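You operate a simulated robot arm through the tools that you are given. There is no shell and no other tool. Be economical: measure what you need, move in short steps, check, and stop when the job is done.

Carry out the task below with a simulated two-armed robot. There is one attempt and no reset: what you move stays moved.

TASK
Take the lid off the red-lid jar and lay it down on the right half of the blue bench.
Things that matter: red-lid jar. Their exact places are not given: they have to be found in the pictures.

The check looks at the end state, three seconds after you hand in, the way a careful person would. Anything else that was tipped, shoved, dropped, spilled or broken makes it a failure. A push-on lid holds only when it is set on centred and level and pressed home; a screw cap is set on level and turned clockwise until tight.

THE ROBOT
Two 7-joint arms with two-finger parallel grippers on one trunk, on a base that drives. Base frame: it is fixed to the floor where the robot stands at the start and does not move with it; the origin is under the middle of the robot, x ahead of it, y to its left, z up. Readings come in m, rad, newtons and seconds.
The left shoulder is at the start at [-0.092, 0.119, 0.825], the right one opposite. With the tool pointing down near the work surface each hand reaches from about 0.12 to 0.58 m from the robot's upright axis, wherever it stands, measured 20 degrees to its own side. Places, roughly: red-lid jar [2, 1, 0.75]. Payload 3.43 kg a hand.
The tool frame of a hand sits at the grasp point between the pads (the TCP): z along the fingers, y along the line on which they close. The tips reach 0.03 m beyond it. The gripper opens to 0.094 m. The fingers are 0.028 m wide and 0.01 m thick; the gripper's body (0.05 by 0.096 m) begins 0.055 m behind the TCP.
Orientation is told as [roll, pitch, yaw] about the base's x, y, z axes, in that order, counted from this pose: with the fingers straight down and closing along the base's y, the tool's x points along the base's -x, its y along +y and its z along -z.

THE INTERFACE
- The arms move only by the tool send_rows. It takes "left_commands", "right_commands" or both (then of equal length, played together; a hand with none holds still); each is a list of rows, each a list of 7 numbers: the opening, from 0 (shut) to 1 (fully open), then the shift along the tool's x, y, z in m, then the turn, a rotation vector about the tool's x, y, z in rad. In form: [[grip, dx, dy, dz, wx, wy, wz], ...]. A call has 1 to 10 rows; each row shifts and turns the commanded pose from where the row before left it, along the tool's axes as they then stand. Rows are played at 5 a second. More than 0.05 m and 0.15 rad between two rows, or a gripper value outside its range, and nothing of the call is played. Where a pose cannot be reached the arm comes as near as it can. A force on the tool above 40 N (or 10 N above the force at the start of the call, whichever is more), or a blocked arm, ends the call early, and 0.2 s more pass. The fingers move at their own pace (about 0.153 m/s each) and stop on an object; they squeeze with about 33 N. The grip force told is the motor's: it shows also when the fingers shut on nothing. Time passes only in rows, and 0.2 s behind the last, so rows that do not move let the fingers close. It gives the time, the measured TCP pose, the force on the tool (base axes), the opening and the grip force at its end, in the units of the frame above (readings bear some noise), with the torque about the TCP (base axes, N m) and any sound that the robot's microphone picked up.
- Cameras (640 x 400 px; columns grow to the right, rows downward): "scene" is now at [0.0278, 0.002, 1.5443]; the picture's right is [-0.13, -0.99, 0.00], its down [-0.62, 0.08, -0.78] and it looks along [0.77, -0.10, -0.63] (base axes); focal length 279 px, centre (320, 200). "left" rides on the left gripper at [0.076, -0.014, -0.102] in its tool frame; the picture's right is [0.18, 0.98, 0.00], its down [-0.75, 0.14, -0.64] and it looks along [-0.63, 0.12, 0.77] (tool axes); focal length 243 px, centre (320, 200). "right" rides on the right gripper at [0.076, 0.014, -0.102] in its tool frame; the picture's right is [-0.18, 0.98, 0.00], its down [-0.75, -0.14, -0.64] and it looks along [-0.63, -0.12, 0.77] (tool axes); focal length 243 px, centre (320, 200).
- snapshot(camera): a new picture of that camera. The clock stands still meanwhile.
- lift_body(by): slides the trunk up (or, below 0, down) by that many m; the arms and the scene camera ride with it, the base frame stays. It gives what a move gives, with no picture.
- drive_base(legs): drives the robot by 1 to 6 legs, each [ahead, left, turn to the left] in m, m and rad, along the robot's own axes; the way and the turn of a leg run together, so that a leg with both is an arc; at most 1.5 m and 3.142 rad a leg. The arms and the cameras ride along, it lands a little off, and it stops where it bumps. It gives what a move gives.
- aim_head(pan, tilt): turns the head with the scene camera to pan (to the left, within 2.496 rad either way) and tilt (down, from -0.506 to 1.204), counted from straight ahead of the robot. It gives what a move gives.
- locate(camera, pixels): for up to 12 pixels [column, row] of the newest picture of that camera ("zoom" is the newest enlarged one), the place [x, y, z] in the base frame of the surface seen there, good to about 0.002 m, but the place of the scene camera against the robot may be out by one fixed shift of up to 0.025 m in any direction. The clock stands still meanwhile.
- close_up(camera, box): a new picture of the part [left, top, right, bottom] of that camera's present view, enlarged. The clock stands still meanwhile.
- job_done(): hands the job in; it is judged then, once.

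Go step by step. Measure first, check grasps and placings, and put right what went wrong. The budget is 90 turns and 84 pictures, counting those below and the enlarged ones. Unless the task says otherwise, let go and move clear before handing in, and close with one line.

The tools are called after "Call:" as a command line: name --argument value ..., lists and objects as JSON in quotes. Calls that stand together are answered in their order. send_rows: Moves the arms, as the interface text tells. Its arguments: {"type":"object","properties":{"left_commands":{"type":"array","items":{"type":"array","items":{"type":"number"}}},"right_commands":{"type":"array","items":{"type":"array","items":{"type":"number"}}}},"required":[]} The other tools are called the same way: lift_body (by) slides the trunk up or down; drive_base (legs) drives the base; aim_head (pan, tilt) turns the head that bears the scene camera; snapshot (camera) takes a picture; locate (camera, pixels) gives the place of the surface under pixels of a picture; close_up (camera, box) takes an enlarged picture of a part of a camera's view; job_done () hands the job in.

At the start:

```text
t: 0.0
left_position: [0.4044, 0.1461, 1.022]
left_tool_rot: [-0.001, -0.002, 0.001]
left_force: [0.1, 0.5, -0.2]
left_wrist_torque: [0.03, -0.02, -0.05]
left_grip_width: 0.0943
left_gripper_force: 0.1
right_position: [0.3309, -0.1513, 1.0707]
right_tool_rot: [0.001, 0.0, 0.0]
right_force: [-0.2, 0.2, -0.7]
right_wrist_torque: [0.01, 0.01, 0.04]
right_grip_width: 0.094
right_gripper_force: 0.1
trunk travel left (down, up): [-0.25, 0.085]
robot x, y, heading: [0.0009, 0.0014, -0.003]
head pan, tilt: [-0.127, 0.679]
```

scene: 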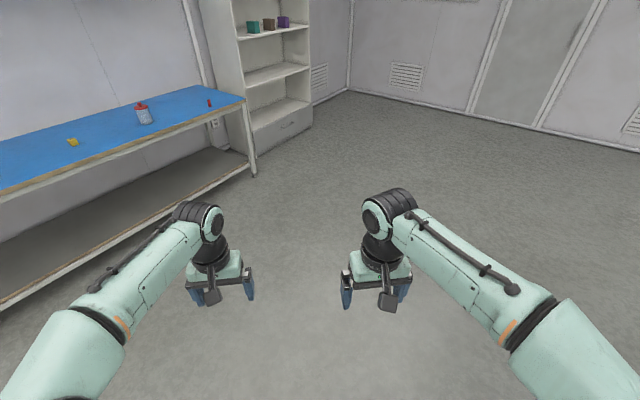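
right: 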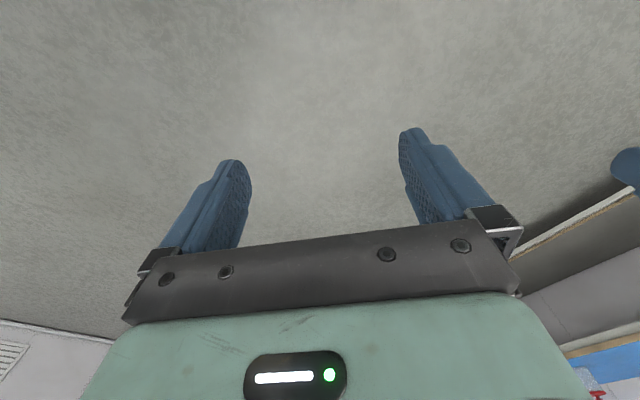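
left: 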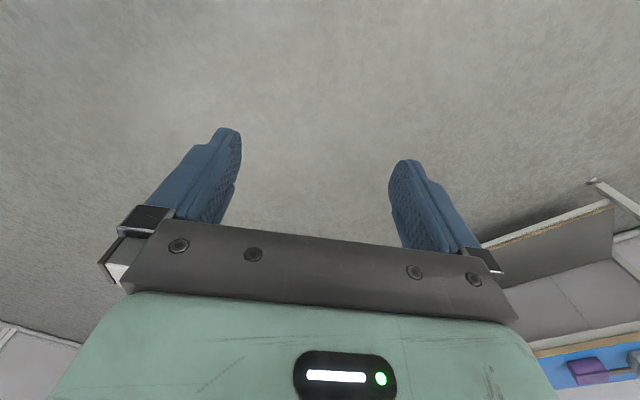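

The scene shows the blue bench to the left with the red-lid jar at about (144,113). I'll locate the jar and bench edges.

Call:
close_up --camera "scene" --box '[0, 60, 260, 222]'

Call:
locate --camera "scene" --pixels '[[144, 122], [141, 105], [243, 98], [200, 88], [3, 188], [2, 140], [72, 142], [209, 103], [120, 145], [150, 175], [255, 175]]'

Call:
aim_head --pan 0.6 --tilt 0.5

Call:
snapshot --camera "scene"

```text
2.46 times, centred on (130, 141) of scene
```

zoom: 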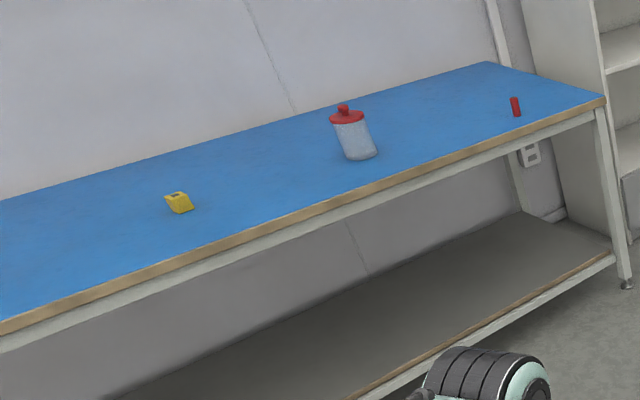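

```text
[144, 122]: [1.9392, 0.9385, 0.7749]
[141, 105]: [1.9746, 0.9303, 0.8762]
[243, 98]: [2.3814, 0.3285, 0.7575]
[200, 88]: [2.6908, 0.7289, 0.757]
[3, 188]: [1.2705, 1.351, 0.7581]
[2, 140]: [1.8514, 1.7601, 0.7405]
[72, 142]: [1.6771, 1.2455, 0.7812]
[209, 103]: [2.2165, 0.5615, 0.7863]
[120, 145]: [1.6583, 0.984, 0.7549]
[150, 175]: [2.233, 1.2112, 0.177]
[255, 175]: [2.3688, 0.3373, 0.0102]
```

```text
t: 1.1
left_position: [0.4042, 0.146, 1.0218]
left_tool_rot: [0.0, 0.002, -0.002]
left_force: [-0.3, -0.6, 0.7]
left_wrist_torque: [-0.02, 0.0, 0.01]
left_grip_width: 0.094
left_gripper_force: 0.1
right_position: [0.3303, -0.1506, 1.0701]
right_tool_rot: [-0.001, -0.001, 0.001]
right_force: [-0.4, 0.7, -0.1]
right_wrist_torque: [-0.04, 0.02, 0.01]
right_grip_width: 0.0938
right_gripper_force: 0.1
trunk travel left (down, up): [-0.25, 0.085]
robot x, y, heading: [-0.0037, 0.0016, 0.003]
head pan, tilt: [0.6, 0.499]
```

```text
79 pictures are left
```

scene: 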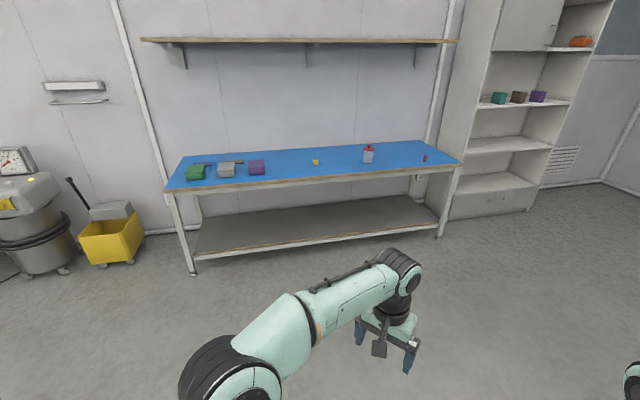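

The whole bench shows: left end near (167,190), right end near (460,163), jar at (368,154). I'll measure the bench's corners and the objects.

Call:
locate --camera "scene" --pixels '[[168, 187], [459, 163], [430, 142], [184, 157], [315, 162], [368, 159], [369, 147], [425, 158], [190, 265], [439, 233], [310, 55], [300, 176]]'

Call:
close_up --camera "scene" --box '[300, 130, 460, 230]'

```text
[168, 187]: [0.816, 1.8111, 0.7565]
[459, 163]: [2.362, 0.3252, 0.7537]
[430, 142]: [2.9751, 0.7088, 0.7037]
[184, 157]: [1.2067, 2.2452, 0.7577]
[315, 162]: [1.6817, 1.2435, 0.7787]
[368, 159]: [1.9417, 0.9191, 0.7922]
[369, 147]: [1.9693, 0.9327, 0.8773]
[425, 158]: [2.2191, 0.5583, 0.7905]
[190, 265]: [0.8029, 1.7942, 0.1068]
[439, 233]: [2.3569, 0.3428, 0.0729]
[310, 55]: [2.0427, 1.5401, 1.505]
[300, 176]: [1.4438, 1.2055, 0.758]
```

```text
4.00 times, centred on (380, 180) of scene
```

zoom: 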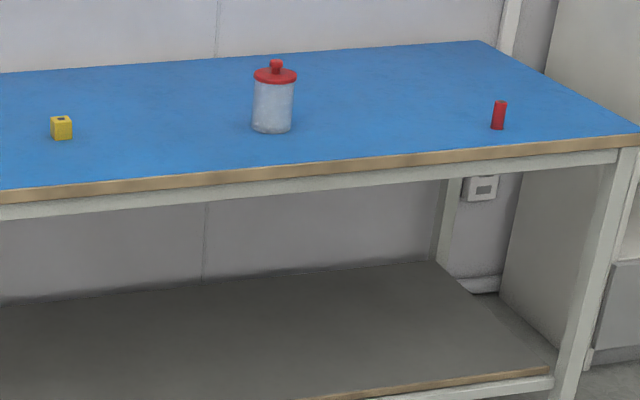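

Bench front edge heads along (0.72,-0.69); the jar at about (1.965,0.935) is 0.165 m behind it, on the right half. I'll drive in front of it, staying back first, and look.

Call:
drive_base --legs '[[1.376, 0.32, 0], [0, 0, 0.802]]'

Call:
aim_head --pan 0 --tilt 0.75

Call:
snapshot --camera "scene"

```text
t: 10.2
left_position: [1.5512, 0.7097, 1.021]
left_tool_rot: [0.003, -0.001, 0.798]
left_force: [-0.1, 0.2, 0.9]
left_wrist_torque: [-0.01, -0.02, -0.03]
left_grip_width: 0.0939
left_gripper_force: 0.0
right_position: [1.7138, 0.4507, 1.0698]
right_tool_rot: [0.0, 0.001, 0.799]
right_force: [-0.6, -0.4, 0.0]
right_wrist_torque: [0.0, 0.0, -0.02]
right_grip_width: 0.0939
right_gripper_force: 0.1
trunk travel left (down, up): [-0.25, 0.085]
robot x, y, heading: [1.3748, 0.3149, 0.801]
head pan, tilt: [0.6, 0.499]
```

```text
t: 11.2
left_position: [1.5495, 0.71, 1.0205]
left_tool_rot: [-0.001, -0.001, 0.801]
left_force: [-0.1, 0.7, 0.1]
left_wrist_torque: [-0.03, 0.0, 0.0]
left_grip_width: 0.0942
left_gripper_force: 0.1
right_position: [1.7129, 0.4505, 1.0695]
right_tool_rot: [-0.002, 0.001, 0.799]
right_force: [-0.6, 0.5, 0.2]
right_wrist_torque: [0.01, 0.02, 0.02]
right_grip_width: 0.0939
right_gripper_force: 0.1
trunk travel left (down, up): [-0.25, 0.085]
robot x, y, heading: [1.3771, 0.3173, 0.8]
head pan, tilt: [0.0, 0.75]
```

```text
77 pictures are left
```

scene: 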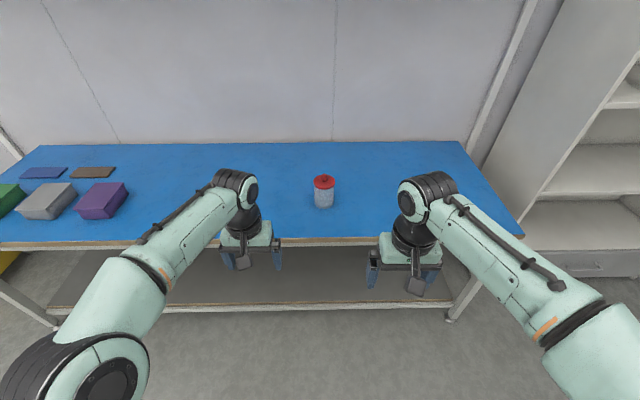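

The jar is straight ahead at (324,190), and the hands are at z above 1.0, clear of everything on the bench. I'll drive ahead 0.37 m.

Call:
locate --camera "scene" --pixels '[[324, 204], [324, 178], [323, 238], [323, 310], [316, 190], [333, 190]]'

Call:
drive_base --legs '[[0.37, 0, 0]]'

Call:
snapshot --camera "scene"

Call:
snapshot --camera "right"

Call:
snapshot --camera "left"

```text
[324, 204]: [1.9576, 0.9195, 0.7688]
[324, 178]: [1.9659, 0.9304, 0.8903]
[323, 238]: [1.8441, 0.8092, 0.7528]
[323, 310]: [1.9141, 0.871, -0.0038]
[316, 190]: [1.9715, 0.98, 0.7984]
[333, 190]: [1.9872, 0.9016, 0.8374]
```

```text
t: 13.6
left_position: [1.8089, 0.9763, 1.0203]
left_tool_rot: [0.0, 0.001, 0.803]
left_force: [0.4, -0.8, 0.2]
left_wrist_torque: [-0.02, 0.04, -0.02]
left_grip_width: 0.0941
left_gripper_force: 0.1
right_position: [1.9712, 0.7177, 1.0706]
right_tool_rot: [0.0, 0.001, 0.803]
right_force: [0.2, -0.8, -0.1]
right_wrist_torque: [-0.02, -0.02, 0.01]
right_grip_width: 0.0938
right_gripper_force: 0.0
trunk travel left (down, up): [-0.25, 0.085]
robot x, y, heading: [1.6369, 0.5873, 0.799]
head pan, tilt: [0.0, 0.75]
```

```text
76 pictures are left
```

scene: 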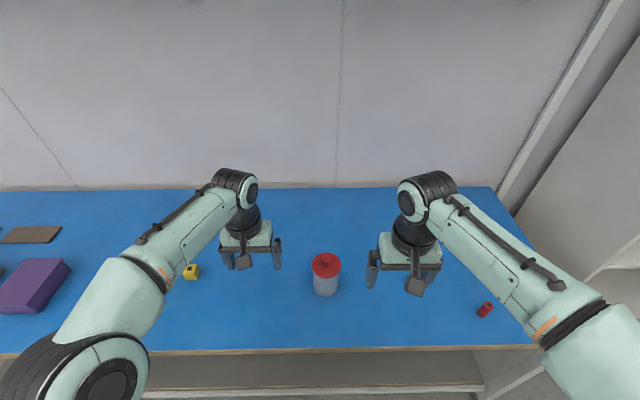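

```text
75 pictures are left
```

right: 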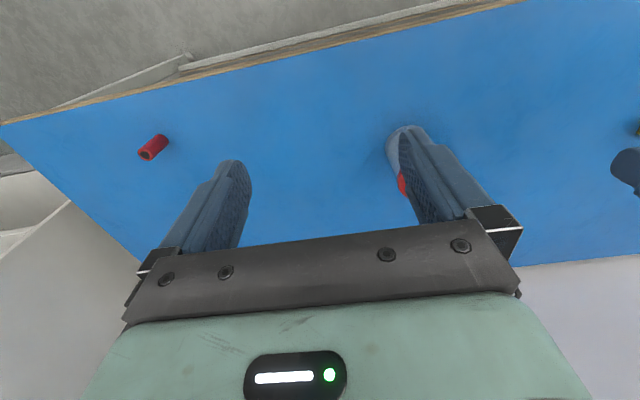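

```text
74 pictures are left
```

left: 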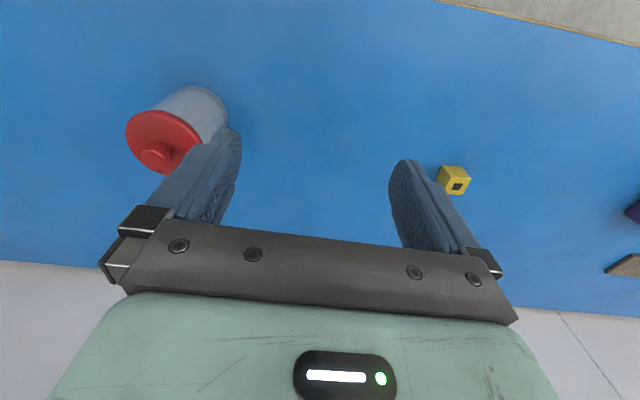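

Driving worked; both wrist cameras see the jar. I'll measure the jar with the left wrist camera (lid at (165,142), knob at (155,155)).

Call:
locate --camera "left" --pixels '[[155, 156], [128, 140], [200, 132], [165, 112], [180, 100], [222, 105], [195, 88], [150, 163], [175, 160], [452, 185], [300, 150]]'

Call:
locate --camera "scene" --pixels '[[325, 258], [326, 270], [313, 265], [340, 265], [326, 296], [314, 285], [338, 285], [420, 310]]'

Call:
close_up --camera "scene" --box '[280, 240, 376, 300]'

Call:
close_up --camera "left" --box '[100, 70, 260, 170]'

```text
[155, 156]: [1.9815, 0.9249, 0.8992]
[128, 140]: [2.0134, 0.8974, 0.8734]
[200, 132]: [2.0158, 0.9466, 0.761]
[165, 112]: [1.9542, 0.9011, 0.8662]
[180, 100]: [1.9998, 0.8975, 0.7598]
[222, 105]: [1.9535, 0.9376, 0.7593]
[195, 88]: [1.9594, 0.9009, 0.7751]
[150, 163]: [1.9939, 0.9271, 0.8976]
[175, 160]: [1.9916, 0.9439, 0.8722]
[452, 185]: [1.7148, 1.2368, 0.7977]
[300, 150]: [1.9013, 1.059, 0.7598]
```

```text
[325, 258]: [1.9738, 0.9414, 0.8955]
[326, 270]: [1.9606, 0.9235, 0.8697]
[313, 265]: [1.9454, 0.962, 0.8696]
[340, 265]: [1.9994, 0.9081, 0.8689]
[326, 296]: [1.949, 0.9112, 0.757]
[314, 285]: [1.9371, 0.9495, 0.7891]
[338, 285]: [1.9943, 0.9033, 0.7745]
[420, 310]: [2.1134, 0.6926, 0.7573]
```

```text
6.67 times, centred on (328, 270) of scene
```

zoom: 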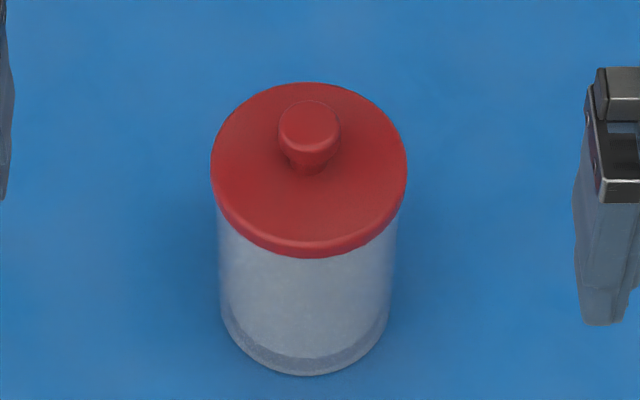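

```text
4.00 times, centred on (180, 120) of left
```

zoom: 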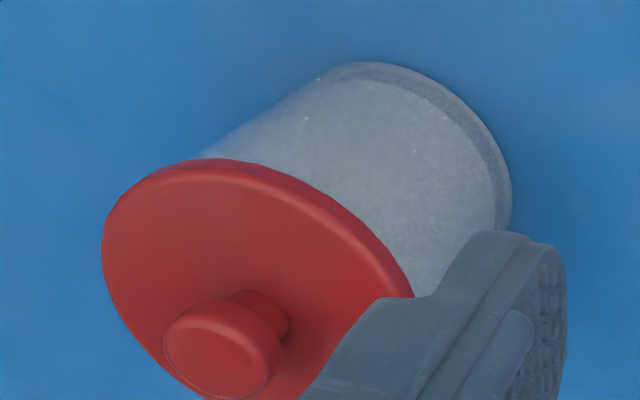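

Lid rim is at z≈0.873, knob top ≈0.898. I'll pinpoint the knob in the enlarged left-hand picture.

Call:
locate --camera "zoom" --pixels '[[215, 350], [175, 335], [255, 385], [210, 310], [225, 390], [104, 245], [405, 295], [230, 162], [510, 190], [380, 65], [275, 320]]'

```text
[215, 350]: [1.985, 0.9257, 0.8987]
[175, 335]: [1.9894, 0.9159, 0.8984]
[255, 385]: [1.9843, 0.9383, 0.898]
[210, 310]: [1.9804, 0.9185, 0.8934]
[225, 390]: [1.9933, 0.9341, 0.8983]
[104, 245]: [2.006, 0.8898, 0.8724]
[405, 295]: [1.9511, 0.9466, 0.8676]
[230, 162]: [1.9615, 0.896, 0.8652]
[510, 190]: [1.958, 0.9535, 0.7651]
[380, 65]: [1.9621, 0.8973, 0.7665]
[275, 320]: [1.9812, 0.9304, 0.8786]
```

Knob centre is near (1.985, 0.927). I'll move the left hand aside and bring the right hand over the knob, high, then check.

Call:
send_rows --left_commands '[[1, 0.01, 0.025, 0, 0, 0, 0], [1, 0.01, 0.025, 0, 0, 0, 0], [1, 0.01, 0.025, 0, 0, 0, 0], [1, 0.01, 0.025, 0, 0, 0, 0], [1, 0, 0, 0, 0, 0, 0], [1, 0, 0, 0, 0, 0, 0], [1, 0, 0, 0, 0, 0, 0], [1, 0, 0, 0, 0, 0, 0]]' --right_commands '[[0.6, -0.0266, 0, 0, 0, 0, 0], [0.6, -0.0266, 0, 0, 0, 0, 0], [0.6, -0.0266, 0.0272, 0, 0, 0, 0], [0.6, -0.0266, 0.0272, 0, 0, 0, 0], [0.6, -0.0266, 0.0272, 0, 0, 0, 0], [0.6, -0.0266, 0.0272, 0.02, 0, 0, 0], [0.6, 0, 0.0272, 0.03, 0, 0, 0], [0.6, 0, 0, 0.03, 0, 0, 0]]'

Call:
snapshot --camera "right"

Call:
snapshot --camera "scene"

```text
t: 15.4
left_position: [1.7087, 1.0184, 1.0205]
left_tool_rot: [-0.001, 0.0, 0.803]
left_force: [-0.1, -0.3, -0.6]
left_wrist_torque: [0.01, -0.01, 0.01]
left_grip_width: 0.0941
left_gripper_force: 0.1
right_position: [1.9759, 0.9151, 0.9857]
right_tool_rot: [0.001, -0.001, 0.804]
right_force: [0.4, 0.3, 1.1]
right_wrist_torque: [0.02, 0.01, 0.04]
right_grip_width: 0.0562
right_gripper_force: 0.0
right hand out of reach, approached as far as the arm can: row 6
trunk travel left (down, up): [-0.25, 0.085]
robot x, y, heading: [1.6321, 0.5856, 0.802]
head pan, tilt: [0.0, 0.75]
```

```text
71 pictures are left
```

right: 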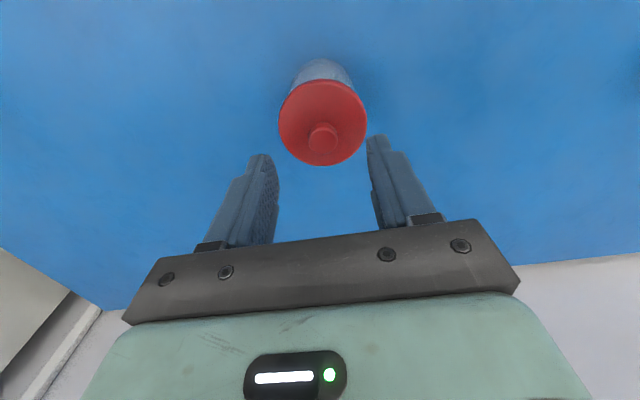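

```text
70 pictures are left
```

scene: 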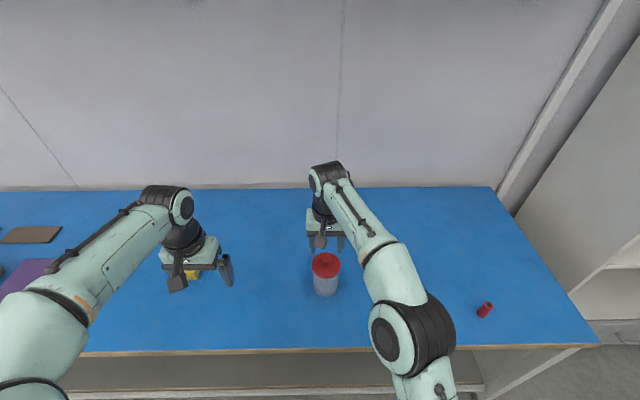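

The jar's knob shows at (323,138), the lid at (323,125) in the right-hand picture. I'll measure it there.

Call:
locate --camera "right" --pixels '[[323, 140], [311, 140], [335, 138], [323, 152], [323, 126], [280, 122], [366, 118], [322, 165], [322, 82]]'

```text
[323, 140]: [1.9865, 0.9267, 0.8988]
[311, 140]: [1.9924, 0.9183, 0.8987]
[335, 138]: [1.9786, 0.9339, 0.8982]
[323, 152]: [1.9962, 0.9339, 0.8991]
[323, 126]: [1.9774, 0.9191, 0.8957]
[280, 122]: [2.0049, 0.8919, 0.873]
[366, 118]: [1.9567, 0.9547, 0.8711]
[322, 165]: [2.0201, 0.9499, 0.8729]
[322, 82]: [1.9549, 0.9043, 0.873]
```

Knob centre is (1.985, 0.926), lid radius ≈0.04; the hand is near its reach limit, so I'll drive ahead 0.07 m (finger tips are at 0.955, above the knob).

Call:
drive_base --legs '[[0.07, 0, 0]]'

```text
t: 16.4
left_position: [1.7563, 1.069, 1.0204]
left_tool_rot: [0.0, 0.002, 0.803]
left_force: [-0.1, 1.3, 0.3]
left_wrist_torque: [0.0, 0.02, -0.01]
left_grip_width: 0.094
left_gripper_force: 0.0
right_position: [2.0244, 0.9636, 0.9859]
right_tool_rot: [0.0, 0.0, 0.804]
right_force: [0.6, -0.5, 0.0]
right_wrist_torque: [-0.02, 0.01, -0.01]
right_grip_width: 0.0566
right_gripper_force: 0.1
trunk travel left (down, up): [-0.25, 0.085]
robot x, y, heading: [1.6798, 0.6334, 0.806]
head pan, tilt: [0.0, 0.75]
```

Now shift back over the knob by 0.054 m and look before descending.

Call:
send_rows --right_commands '[[0.6, 0.0272, 0.0023, 0, 0, 0, 0], [0.6, 0.0272, 0, 0, 0, 0, 0], [0.6, 0, 0, 0.02, 0, 0, 0], [0.6, 0, 0, 0, 0, 0, 0]]'

Call:
snapshot --camera "right"

Call:
locate --camera "right" --pixels '[[322, 85], [322, 100]]'

```text
t: 17.4
left_position: [1.7556, 1.0677, 1.0201]
left_tool_rot: [0.0, -0.001, 0.802]
left_force: [0.5, 0.3, -0.3]
left_wrist_torque: [0.01, -0.01, 0.0]
left_grip_width: 0.094
left_gripper_force: 0.1
right_position: [1.9846, 0.9268, 0.9641]
right_tool_rot: [0.001, -0.001, 0.805]
right_force: [-0.1, -0.2, 0.2]
right_wrist_torque: [0.01, -0.02, 0.02]
right_grip_width: 0.0563
right_gripper_force: 0.1
trunk travel left (down, up): [-0.25, 0.085]
robot x, y, heading: [1.6801, 0.6329, 0.795]
head pan, tilt: [0.0, 0.75]
```

```text
69 pictures are left
```

right: 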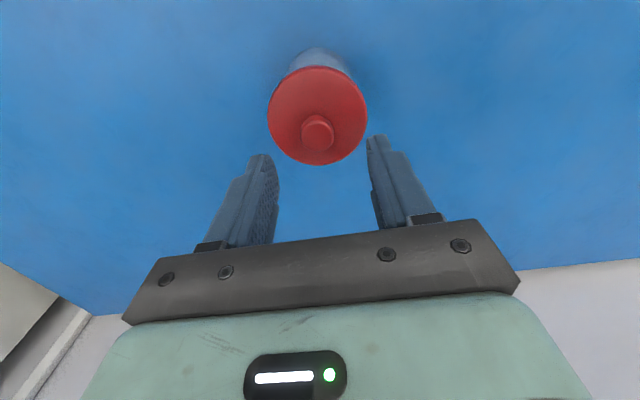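

```text
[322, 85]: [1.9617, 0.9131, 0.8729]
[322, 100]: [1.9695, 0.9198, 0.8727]
```

Hand is centred over the knob at (317,132). Descend 0.056 m so the tips end ~4 mm above the lid plate.

Call:
send_rows --right_commands '[[0.6, 0, 0, 0.02, 0, 0, 0], [0.6, 0, 0, 0.02, 0, 0, 0], [0.6, 0, 0, 0.016, 0, 0, 0], [0.6, 0, 0, 0, 0, 0, 0]]'

Call:
snapshot --camera "right"

Call:
close_up --camera "scene" --box '[240, 230, 400, 330]'

```text
t: 18.4
left_position: [1.7555, 1.0692, 1.0212]
left_tool_rot: [0.001, 0.0, 0.803]
left_force: [-0.1, 0.3, -0.3]
left_wrist_torque: [-0.02, 0.01, 0.02]
left_grip_width: 0.0937
left_gripper_force: 0.1
right_position: [1.9849, 0.9266, 0.9105]
right_tool_rot: [0.001, -0.001, 0.803]
right_force: [-0.9, -0.7, -0.6]
right_wrist_torque: [0.01, 0.01, 0.01]
right_grip_width: 0.0564
right_gripper_force: 0.1
trunk travel left (down, up): [-0.25, 0.085]
robot x, y, heading: [1.6818, 0.6335, 0.797]
head pan, tilt: [0.0, 0.75]
```

```text
68 pictures are left
```

right: 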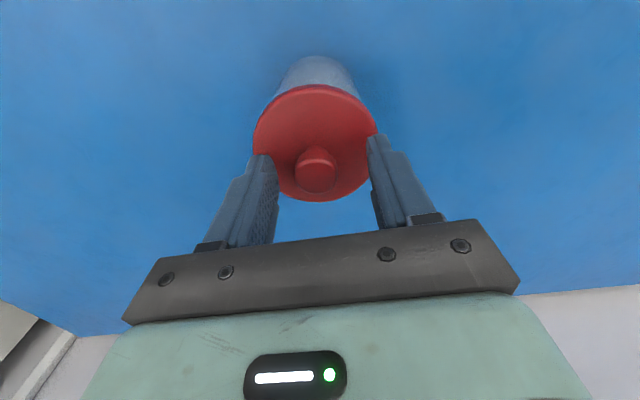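

```text
4.00 times, centred on (320, 280) of scene
```

zoom: 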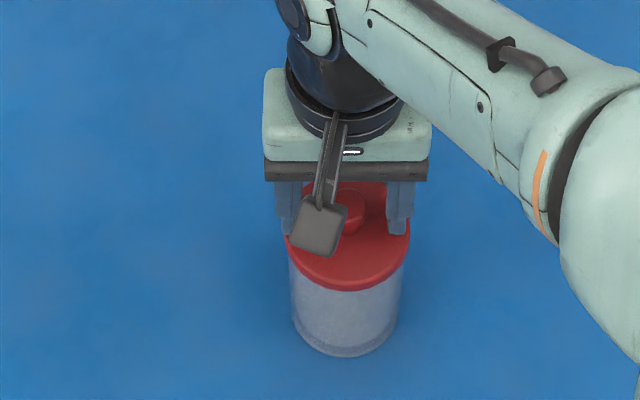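

The fingers straddle the knob with no contact. Down 3 mm more and close.

Call:
send_rows --right_commands '[[0.6, 0, 0, 0.003, 0, 0, 0], [0.6, 0, 0, 0, 0, 0, 0], [0.1, 0, 0, 0, 0, 0, 0], [0.1, 0, 0, 0, 0, 0, 0], [0.0, 0, 0, 0, 0, 0, 0], [0.0, 0, 0, 0, 0, 0, 0]]'

Call:
snapshot --camera "right"

```text
t: 19.8
left_position: [1.756, 1.0686, 1.0206]
left_tool_rot: [0.0, -0.001, 0.803]
left_force: [0.7, -0.3, 0.4]
left_wrist_torque: [0.0, 0.0, 0.0]
left_grip_width: 0.0938
left_gripper_force: 0.1
right_position: [1.9842, 0.9269, 0.9081]
right_tool_rot: [0.0, 0.001, 0.802]
right_force: [0.2, 1.5, 0.3]
right_wrist_torque: [-0.01, 0.0, -0.01]
right_grip_width: 0.0243
right_gripper_force: 32.7
trunk travel left (down, up): [-0.25, 0.085]
robot x, y, heading: [1.6803, 0.6392, 0.804]
head pan, tilt: [0.0, 0.75]
heard: snap
```

```text
66 pictures are left
```

right: 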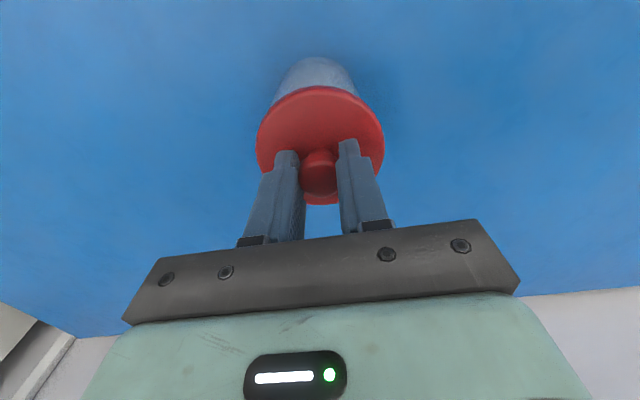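

The knob is held (width 0.0243) and a snap was heard. I'll lift 4 mm and check force and picture.

Call:
send_rows --right_commands '[[0, 0, 0, -0.002, 0, 0, 0], [0, 0, 0, -0.002, 0, 0, 0], [0, 0, 0, 0, 0, 0, 0]]'

Call:
close_up --camera "scene" --box '[280, 260, 376, 320]'

Call:
close_up --camera "right" --box '[200, 40, 440, 190]'

```text
t: 20.6
left_position: [1.7559, 1.0681, 1.02]
left_tool_rot: [0.0, -0.001, 0.803]
left_force: [0.3, 0.0, -0.2]
left_wrist_torque: [-0.01, -0.01, 0.02]
left_grip_width: 0.094
left_gripper_force: 0.2
right_position: [1.9838, 0.927, 0.9119]
right_tool_rot: [0.0, 0.0, 0.804]
right_force: [1.4, 0.6, 0.1]
right_wrist_torque: [-0.03, -0.02, 0.02]
right_grip_width: 0.0247
right_gripper_force: 32.6
trunk travel left (down, up): [-0.25, 0.085]
robot x, y, heading: [1.6824, 0.6329, 0.801]
head pan, tilt: [0.0, 0.75]
```

```text
6.67 times, centred on (328, 290) of scene
```

zoom: 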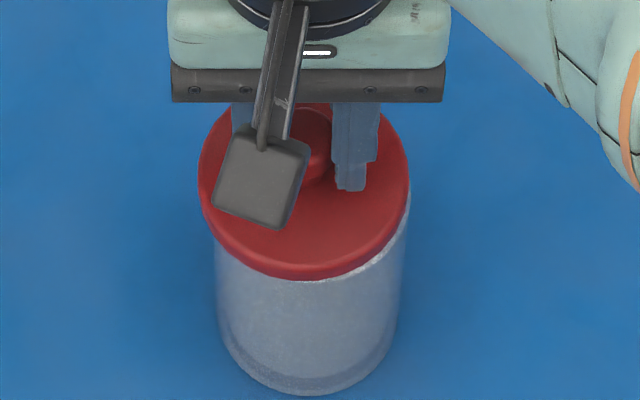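

```text
2.67 times, centred on (320, 115) of right
```

zoom: 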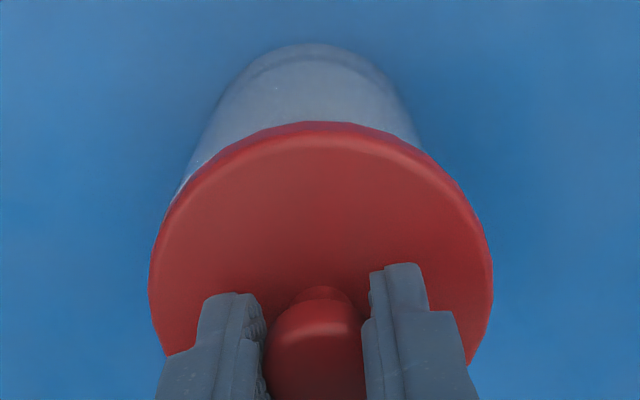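

No load force, and the jar's rim shows at (400,235) of the enlarged picture: the lid appears free. Lift 16 mm more and check.

Call:
send_rows --right_commands '[[0, 0, 0, -0.004, 0, 0, 0], [0, 0, 0, -0.006, 0, 0, 0], [0, 0, 0, -0.006, 0, 0, 0], [0, 0, 0, 0, 0, 0, 0]]'

Call:
close_up --camera "scene" --box '[280, 260, 376, 320]'

```text
t: 21.6
left_position: [1.7569, 1.068, 1.0194]
left_tool_rot: [0.001, 0.001, 0.802]
left_force: [0.4, 0.9, -0.1]
left_wrist_torque: [0.05, -0.01, 0.0]
left_grip_width: 0.0939
left_gripper_force: 0.0
right_position: [1.9838, 0.9268, 0.9285]
right_tool_rot: [0.001, 0.0, 0.804]
right_force: [0.5, 0.2, 0.0]
right_wrist_torque: [0.0, 0.01, 0.02]
right_grip_width: 0.0244
right_gripper_force: 33.1
trunk travel left (down, up): [-0.25, 0.085]
robot x, y, heading: [1.6838, 0.6366, 0.803]
head pan, tilt: [0.0, 0.75]
```

```text
6.67 times, centred on (328, 290) of scene
```

zoom: 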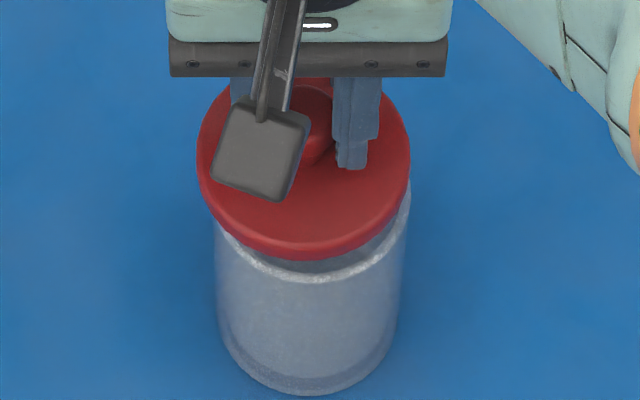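

The lid is off, jar standing still. Lift clear and carry it 0.19 m to the right.

Call:
send_rows --right_commands '[[0, 0, 0, -0.02, 0, 0, 0], [0, 0, 0, -0.025, 0, 0, 0], [0, 0, 0, -0.025, 0, 0, 0], [0, 0, -0.03, 0, 0, 0, 0], [0, 0, -0.04, 0, 0, 0, 0], [0, 0, -0.04, 0, 0, 0, 0], [0, 0, -0.04, 0, 0, 0, 0], [0, 0, -0.04, 0, 0, 0, 0], [0, 0, 0, 0, 0, 0, 0]]'

Call:
snapshot --camera "scene"

Call:
snapshot --camera "right"

Call:
snapshot --camera "left"

```text
t: 23.6
left_position: [1.7548, 1.0684, 1.0214]
left_tool_rot: [0.0, 0.0, 0.801]
left_force: [-0.3, 0.2, 0.3]
left_wrist_torque: [-0.01, 0.0, 0.01]
left_grip_width: 0.0935
left_gripper_force: 0.0
right_position: [2.1206, 0.7952, 0.9983]
right_tool_rot: [0.0, 0.0, 0.803]
right_force: [-0.7, -0.2, -0.9]
right_wrist_torque: [-0.01, 0.0, 0.0]
right_grip_width: 0.0245
right_gripper_force: 33.2
trunk travel left (down, up): [-0.25, 0.085]
robot x, y, heading: [1.6812, 0.6371, 0.804]
head pan, tilt: [0.0, 0.75]
```

```text
62 pictures are left
```

scene: 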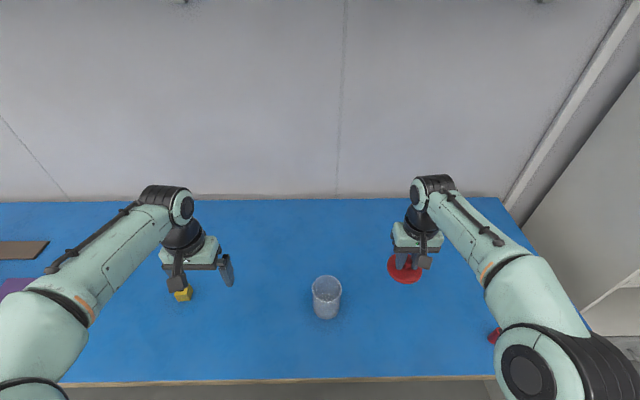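

```text
61 pictures are left
```

right: 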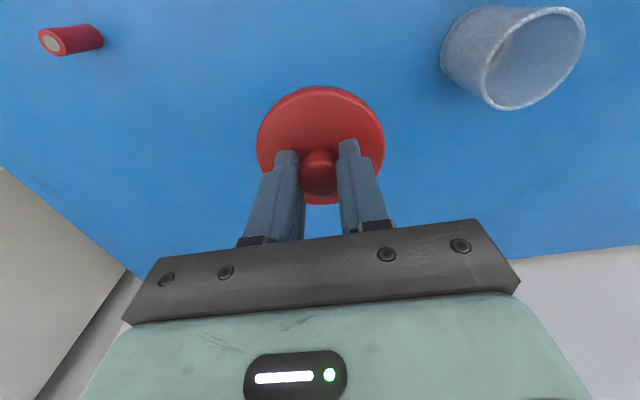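

```text
60 pictures are left
```

left: 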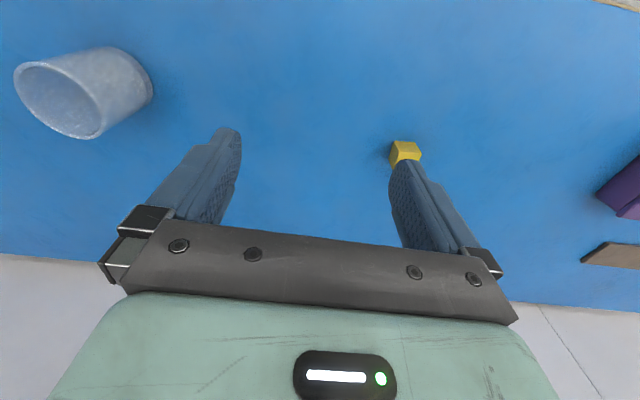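

Lid held level at (404,268), jar standing. The forearm passes over the red cylinder's sightline, so I'll check forearm height, then descend half way.

Call:
locate --camera "scene" --pixels '[[540, 300], [500, 270], [490, 337], [540, 360], [326, 315]]'

Call:
send_rows --right_commands '[[0, 0, 0, 0.03, 0, 0, 0], [0, 0, 0, 0.03, 0, 0, 0], [0, 0, 0, 0.03, 0, 0, 0], [0, 0, 0, 0.03, 0, 0, 0], [0, 0, 0, 0.03, 0, 0, 0], [0, 0, 0, 0.015, 0, 0, 0], [0, 0, 0, 0, 0, 0, 0]]'

Call:
snapshot --camera "scene"

Call:
snapshot --camera "right"

```text
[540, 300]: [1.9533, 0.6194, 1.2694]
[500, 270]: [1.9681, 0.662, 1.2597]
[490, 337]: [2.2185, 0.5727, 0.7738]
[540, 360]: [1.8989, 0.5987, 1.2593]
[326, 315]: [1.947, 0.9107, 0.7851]
```

```text
t: 25.2
left_position: [1.7567, 1.0691, 1.0194]
left_tool_rot: [-0.001, -0.001, 0.803]
left_force: [0.4, 0.4, 0.7]
left_wrist_torque: [0.0, -0.02, -0.04]
left_grip_width: 0.0941
left_gripper_force: 0.0
right_position: [2.1209, 0.7938, 0.8331]
right_tool_rot: [-0.001, 0.0, 0.803]
right_force: [0.8, -0.1, -0.2]
right_wrist_torque: [0.0, 0.02, -0.01]
right_grip_width: 0.0243
right_gripper_force: 32.8
trunk travel left (down, up): [-0.25, 0.085]
robot x, y, heading: [1.683, 0.6341, 0.8]
head pan, tilt: [0.0, 0.75]
```

```text
59 pictures are left
```

scene: 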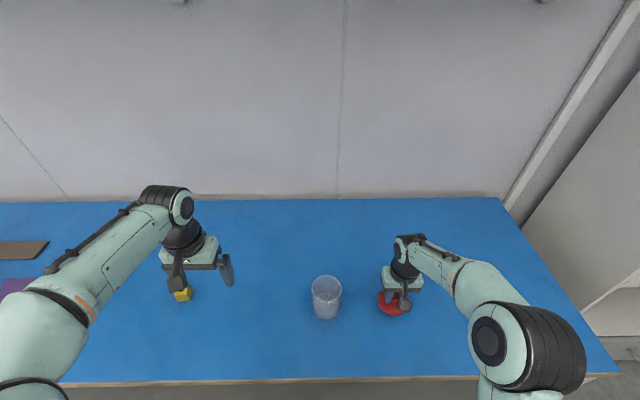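

```text
58 pictures are left
```

right: 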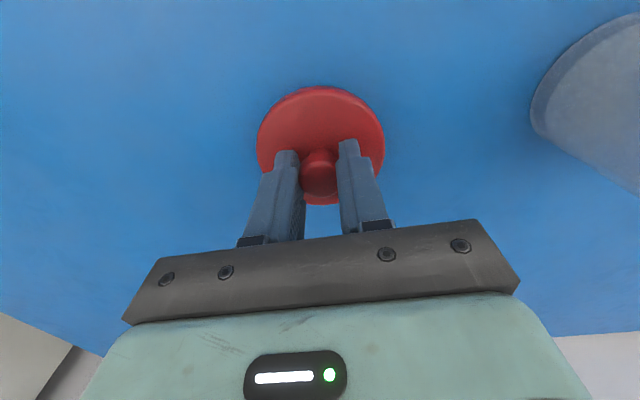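

Clear so far. I'll lower 18 mm in small steps and read the force.

Call:
send_rows --right_commands '[[0, 0, 0, 0.005, 0, 0, 0], [0, 0, 0, 0.005, 0, 0, 0], [0, 0, 0, 0.004, 0, 0, 0], [0, 0, 0, 0.004, 0, 0, 0], [0, 0, 0, 0, 0, 0, 0]]'

Call:
close_up --camera "scene" --box '[344, 270, 440, 330]'

```text
t: 26.4
left_position: [1.7567, 1.0688, 1.02]
left_tool_rot: [-0.001, 0.001, 0.803]
left_force: [0.4, 0.5, -1.2]
left_wrist_torque: [-0.01, -0.04, 0.0]
left_grip_width: 0.094
left_gripper_force: 0.0
right_position: [2.1211, 0.7952, 0.8139]
right_tool_rot: [0.0, 0.0, 0.802]
right_force: [0.2, -0.1, 0.2]
right_wrist_torque: [0.02, -0.03, -0.01]
right_grip_width: 0.0245
right_gripper_force: 33.2
trunk travel left (down, up): [-0.25, 0.085]
robot x, y, heading: [1.686, 0.6377, 0.803]
head pan, tilt: [0.0, 0.75]
```

```text
6.67 times, centred on (392, 300) of scene
```

zoom: 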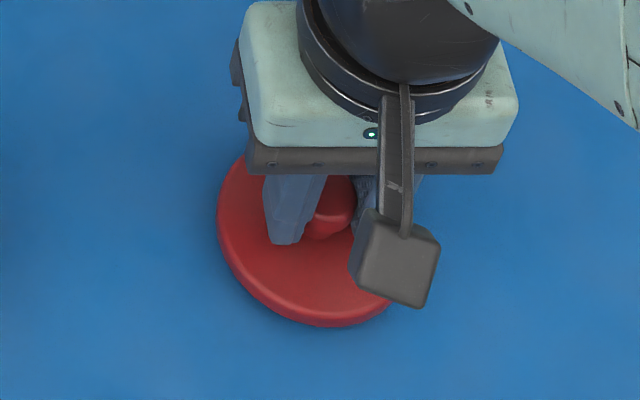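

Still no contact at TCP z 0.814. Lower in 2 mm steps.

Call:
send_rows --right_commands '[[0, 0, 0, 0.002, 0, 0, 0], [0, 0, 0, 0.002, 0, 0, 0], [0, 0, 0, 0.002, 0, 0, 0], [0, 0, 0, 0.002, 0, 0, 0], [0, 0, 0, 0, 0, 0, 0]]'

```text
t: 27.6
left_position: [1.7565, 1.068, 1.02]
left_tool_rot: [0.0, -0.002, 0.801]
left_force: [0.7, -0.1, 0.3]
left_wrist_torque: [-0.01, -0.01, -0.04]
left_grip_width: 0.0941
left_gripper_force: 0.0
right_position: [2.1209, 0.7963, 0.8076]
right_tool_rot: [0.002, -0.002, 0.802]
right_force: [-0.6, 0.2, -0.9]
right_wrist_torque: [-0.02, 0.0, 0.05]
right_grip_width: 0.0241
right_gripper_force: 32.8
trunk travel left (down, up): [-0.25, 0.085]
robot x, y, heading: [1.6818, 0.6366, 0.801]
head pan, tilt: [0.0, 0.75]
```

Call:
send_rows --right_commands '[[0, 0, 0, 0.002, 0, 0, 0], [0, 0, 0, 0.002, 0, 0, 0], [0, 0, 0, 0, 0, 0, 0]]'

Call:
close_up --camera "scene" --box '[344, 270, 440, 330]'

```text
t: 28.4
left_position: [1.7546, 1.0683, 1.0202]
left_tool_rot: [0.0, -0.001, 0.801]
left_force: [0.1, 0.1, -0.3]
left_wrist_torque: [0.0, -0.01, -0.01]
left_grip_width: 0.0941
left_gripper_force: 0.1
right_position: [2.1199, 0.7953, 0.8038]
right_tool_rot: [0.0, -0.003, 0.803]
right_force: [-0.6, -1.5, 13.0]
right_wrist_torque: [-0.15, 0.1, 0.05]
right_grip_width: 0.0244
right_gripper_force: 33.1
trunk travel left (down, up): [-0.25, 0.085]
robot x, y, heading: [1.6842, 0.6373, 0.799]
head pan, tilt: [0.0, 0.75]
```

```text
6.67 times, centred on (392, 300) of scene
```

zoom: 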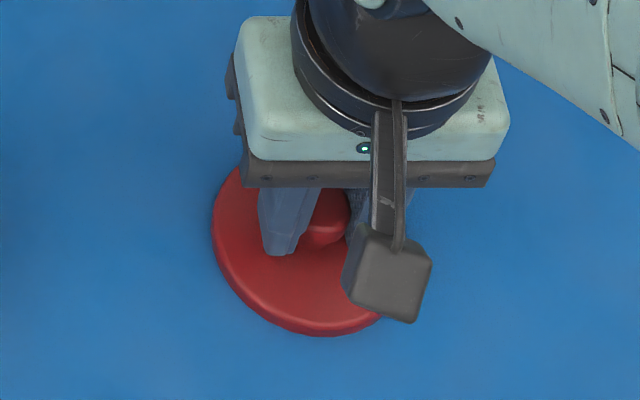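

The lid is on the bench (13 N contact). Ease up 1.5 mm, open, and rise straight up.

Call:
send_rows --right_commands '[[0, 0, 0, -0.0015, 0, 0, 0], [0.3, 0, 0, 0, 0, 0, 0], [0.55, 0, 0, 0, 0, 0, 0], [0.55, 0, 0, 0, 0, 0, 0], [0.55, 0, 0, -0.02, 0, 0, 0], [0.55, 0, 0, -0.04, 0, 0, 0], [0.55, 0, 0, -0.04, 0, 0, 0], [0.55, 0, 0, -0.04, 0, 0, 0], [0.55, 0, 0, -0.04, 0, 0, 0], [0.55, 0, 0, 0, 0, 0, 0]]'

Call:
snapshot --camera "scene"

Call:
snapshot --camera "right"

```text
t: 30.6
left_position: [1.7562, 1.0678, 1.0192]
left_tool_rot: [0.001, 0.0, 0.802]
left_force: [0.1, -0.6, 0.0]
left_wrist_torque: [-0.03, 0.0, 0.04]
left_grip_width: 0.0939
left_gripper_force: 0.0
right_position: [2.1218, 0.7957, 0.9834]
right_tool_rot: [0.0, 0.0, 0.803]
right_force: [-0.1, -0.7, 0.4]
right_wrist_torque: [-0.01, 0.01, -0.02]
right_grip_width: 0.0516
right_gripper_force: 0.0
trunk travel left (down, up): [-0.25, 0.085]
robot x, y, heading: [1.6818, 0.6375, 0.799]
head pan, tilt: [0.0, 0.75]
```

```text
55 pictures are left
```

scene: 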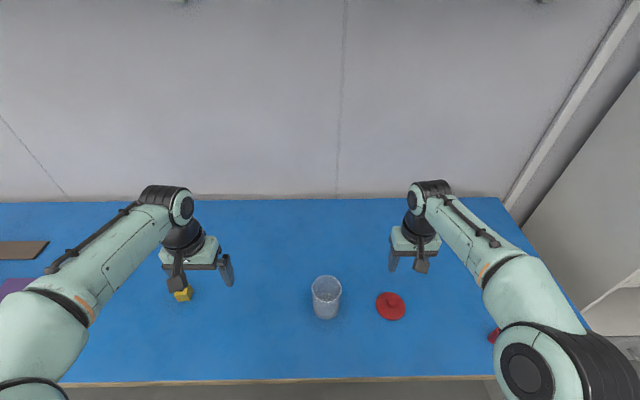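

```text
54 pictures are left
```

right: 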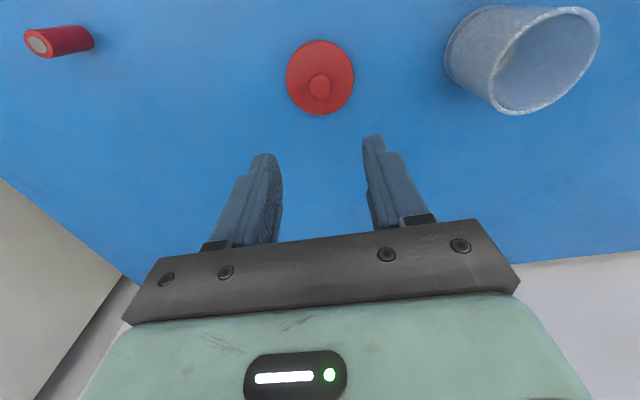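

The lid lies flat on the bench at (390,306), about 0.57 m right of the bench's middle. The jar and the other things stand undisturbed and the hands are clear, so I'll hand in.

Call:
job_done

```text
The job is handed in.
```

The jar's red lid is off and lies flat on the right half of the blue bench. The open jar is still upright where it was.
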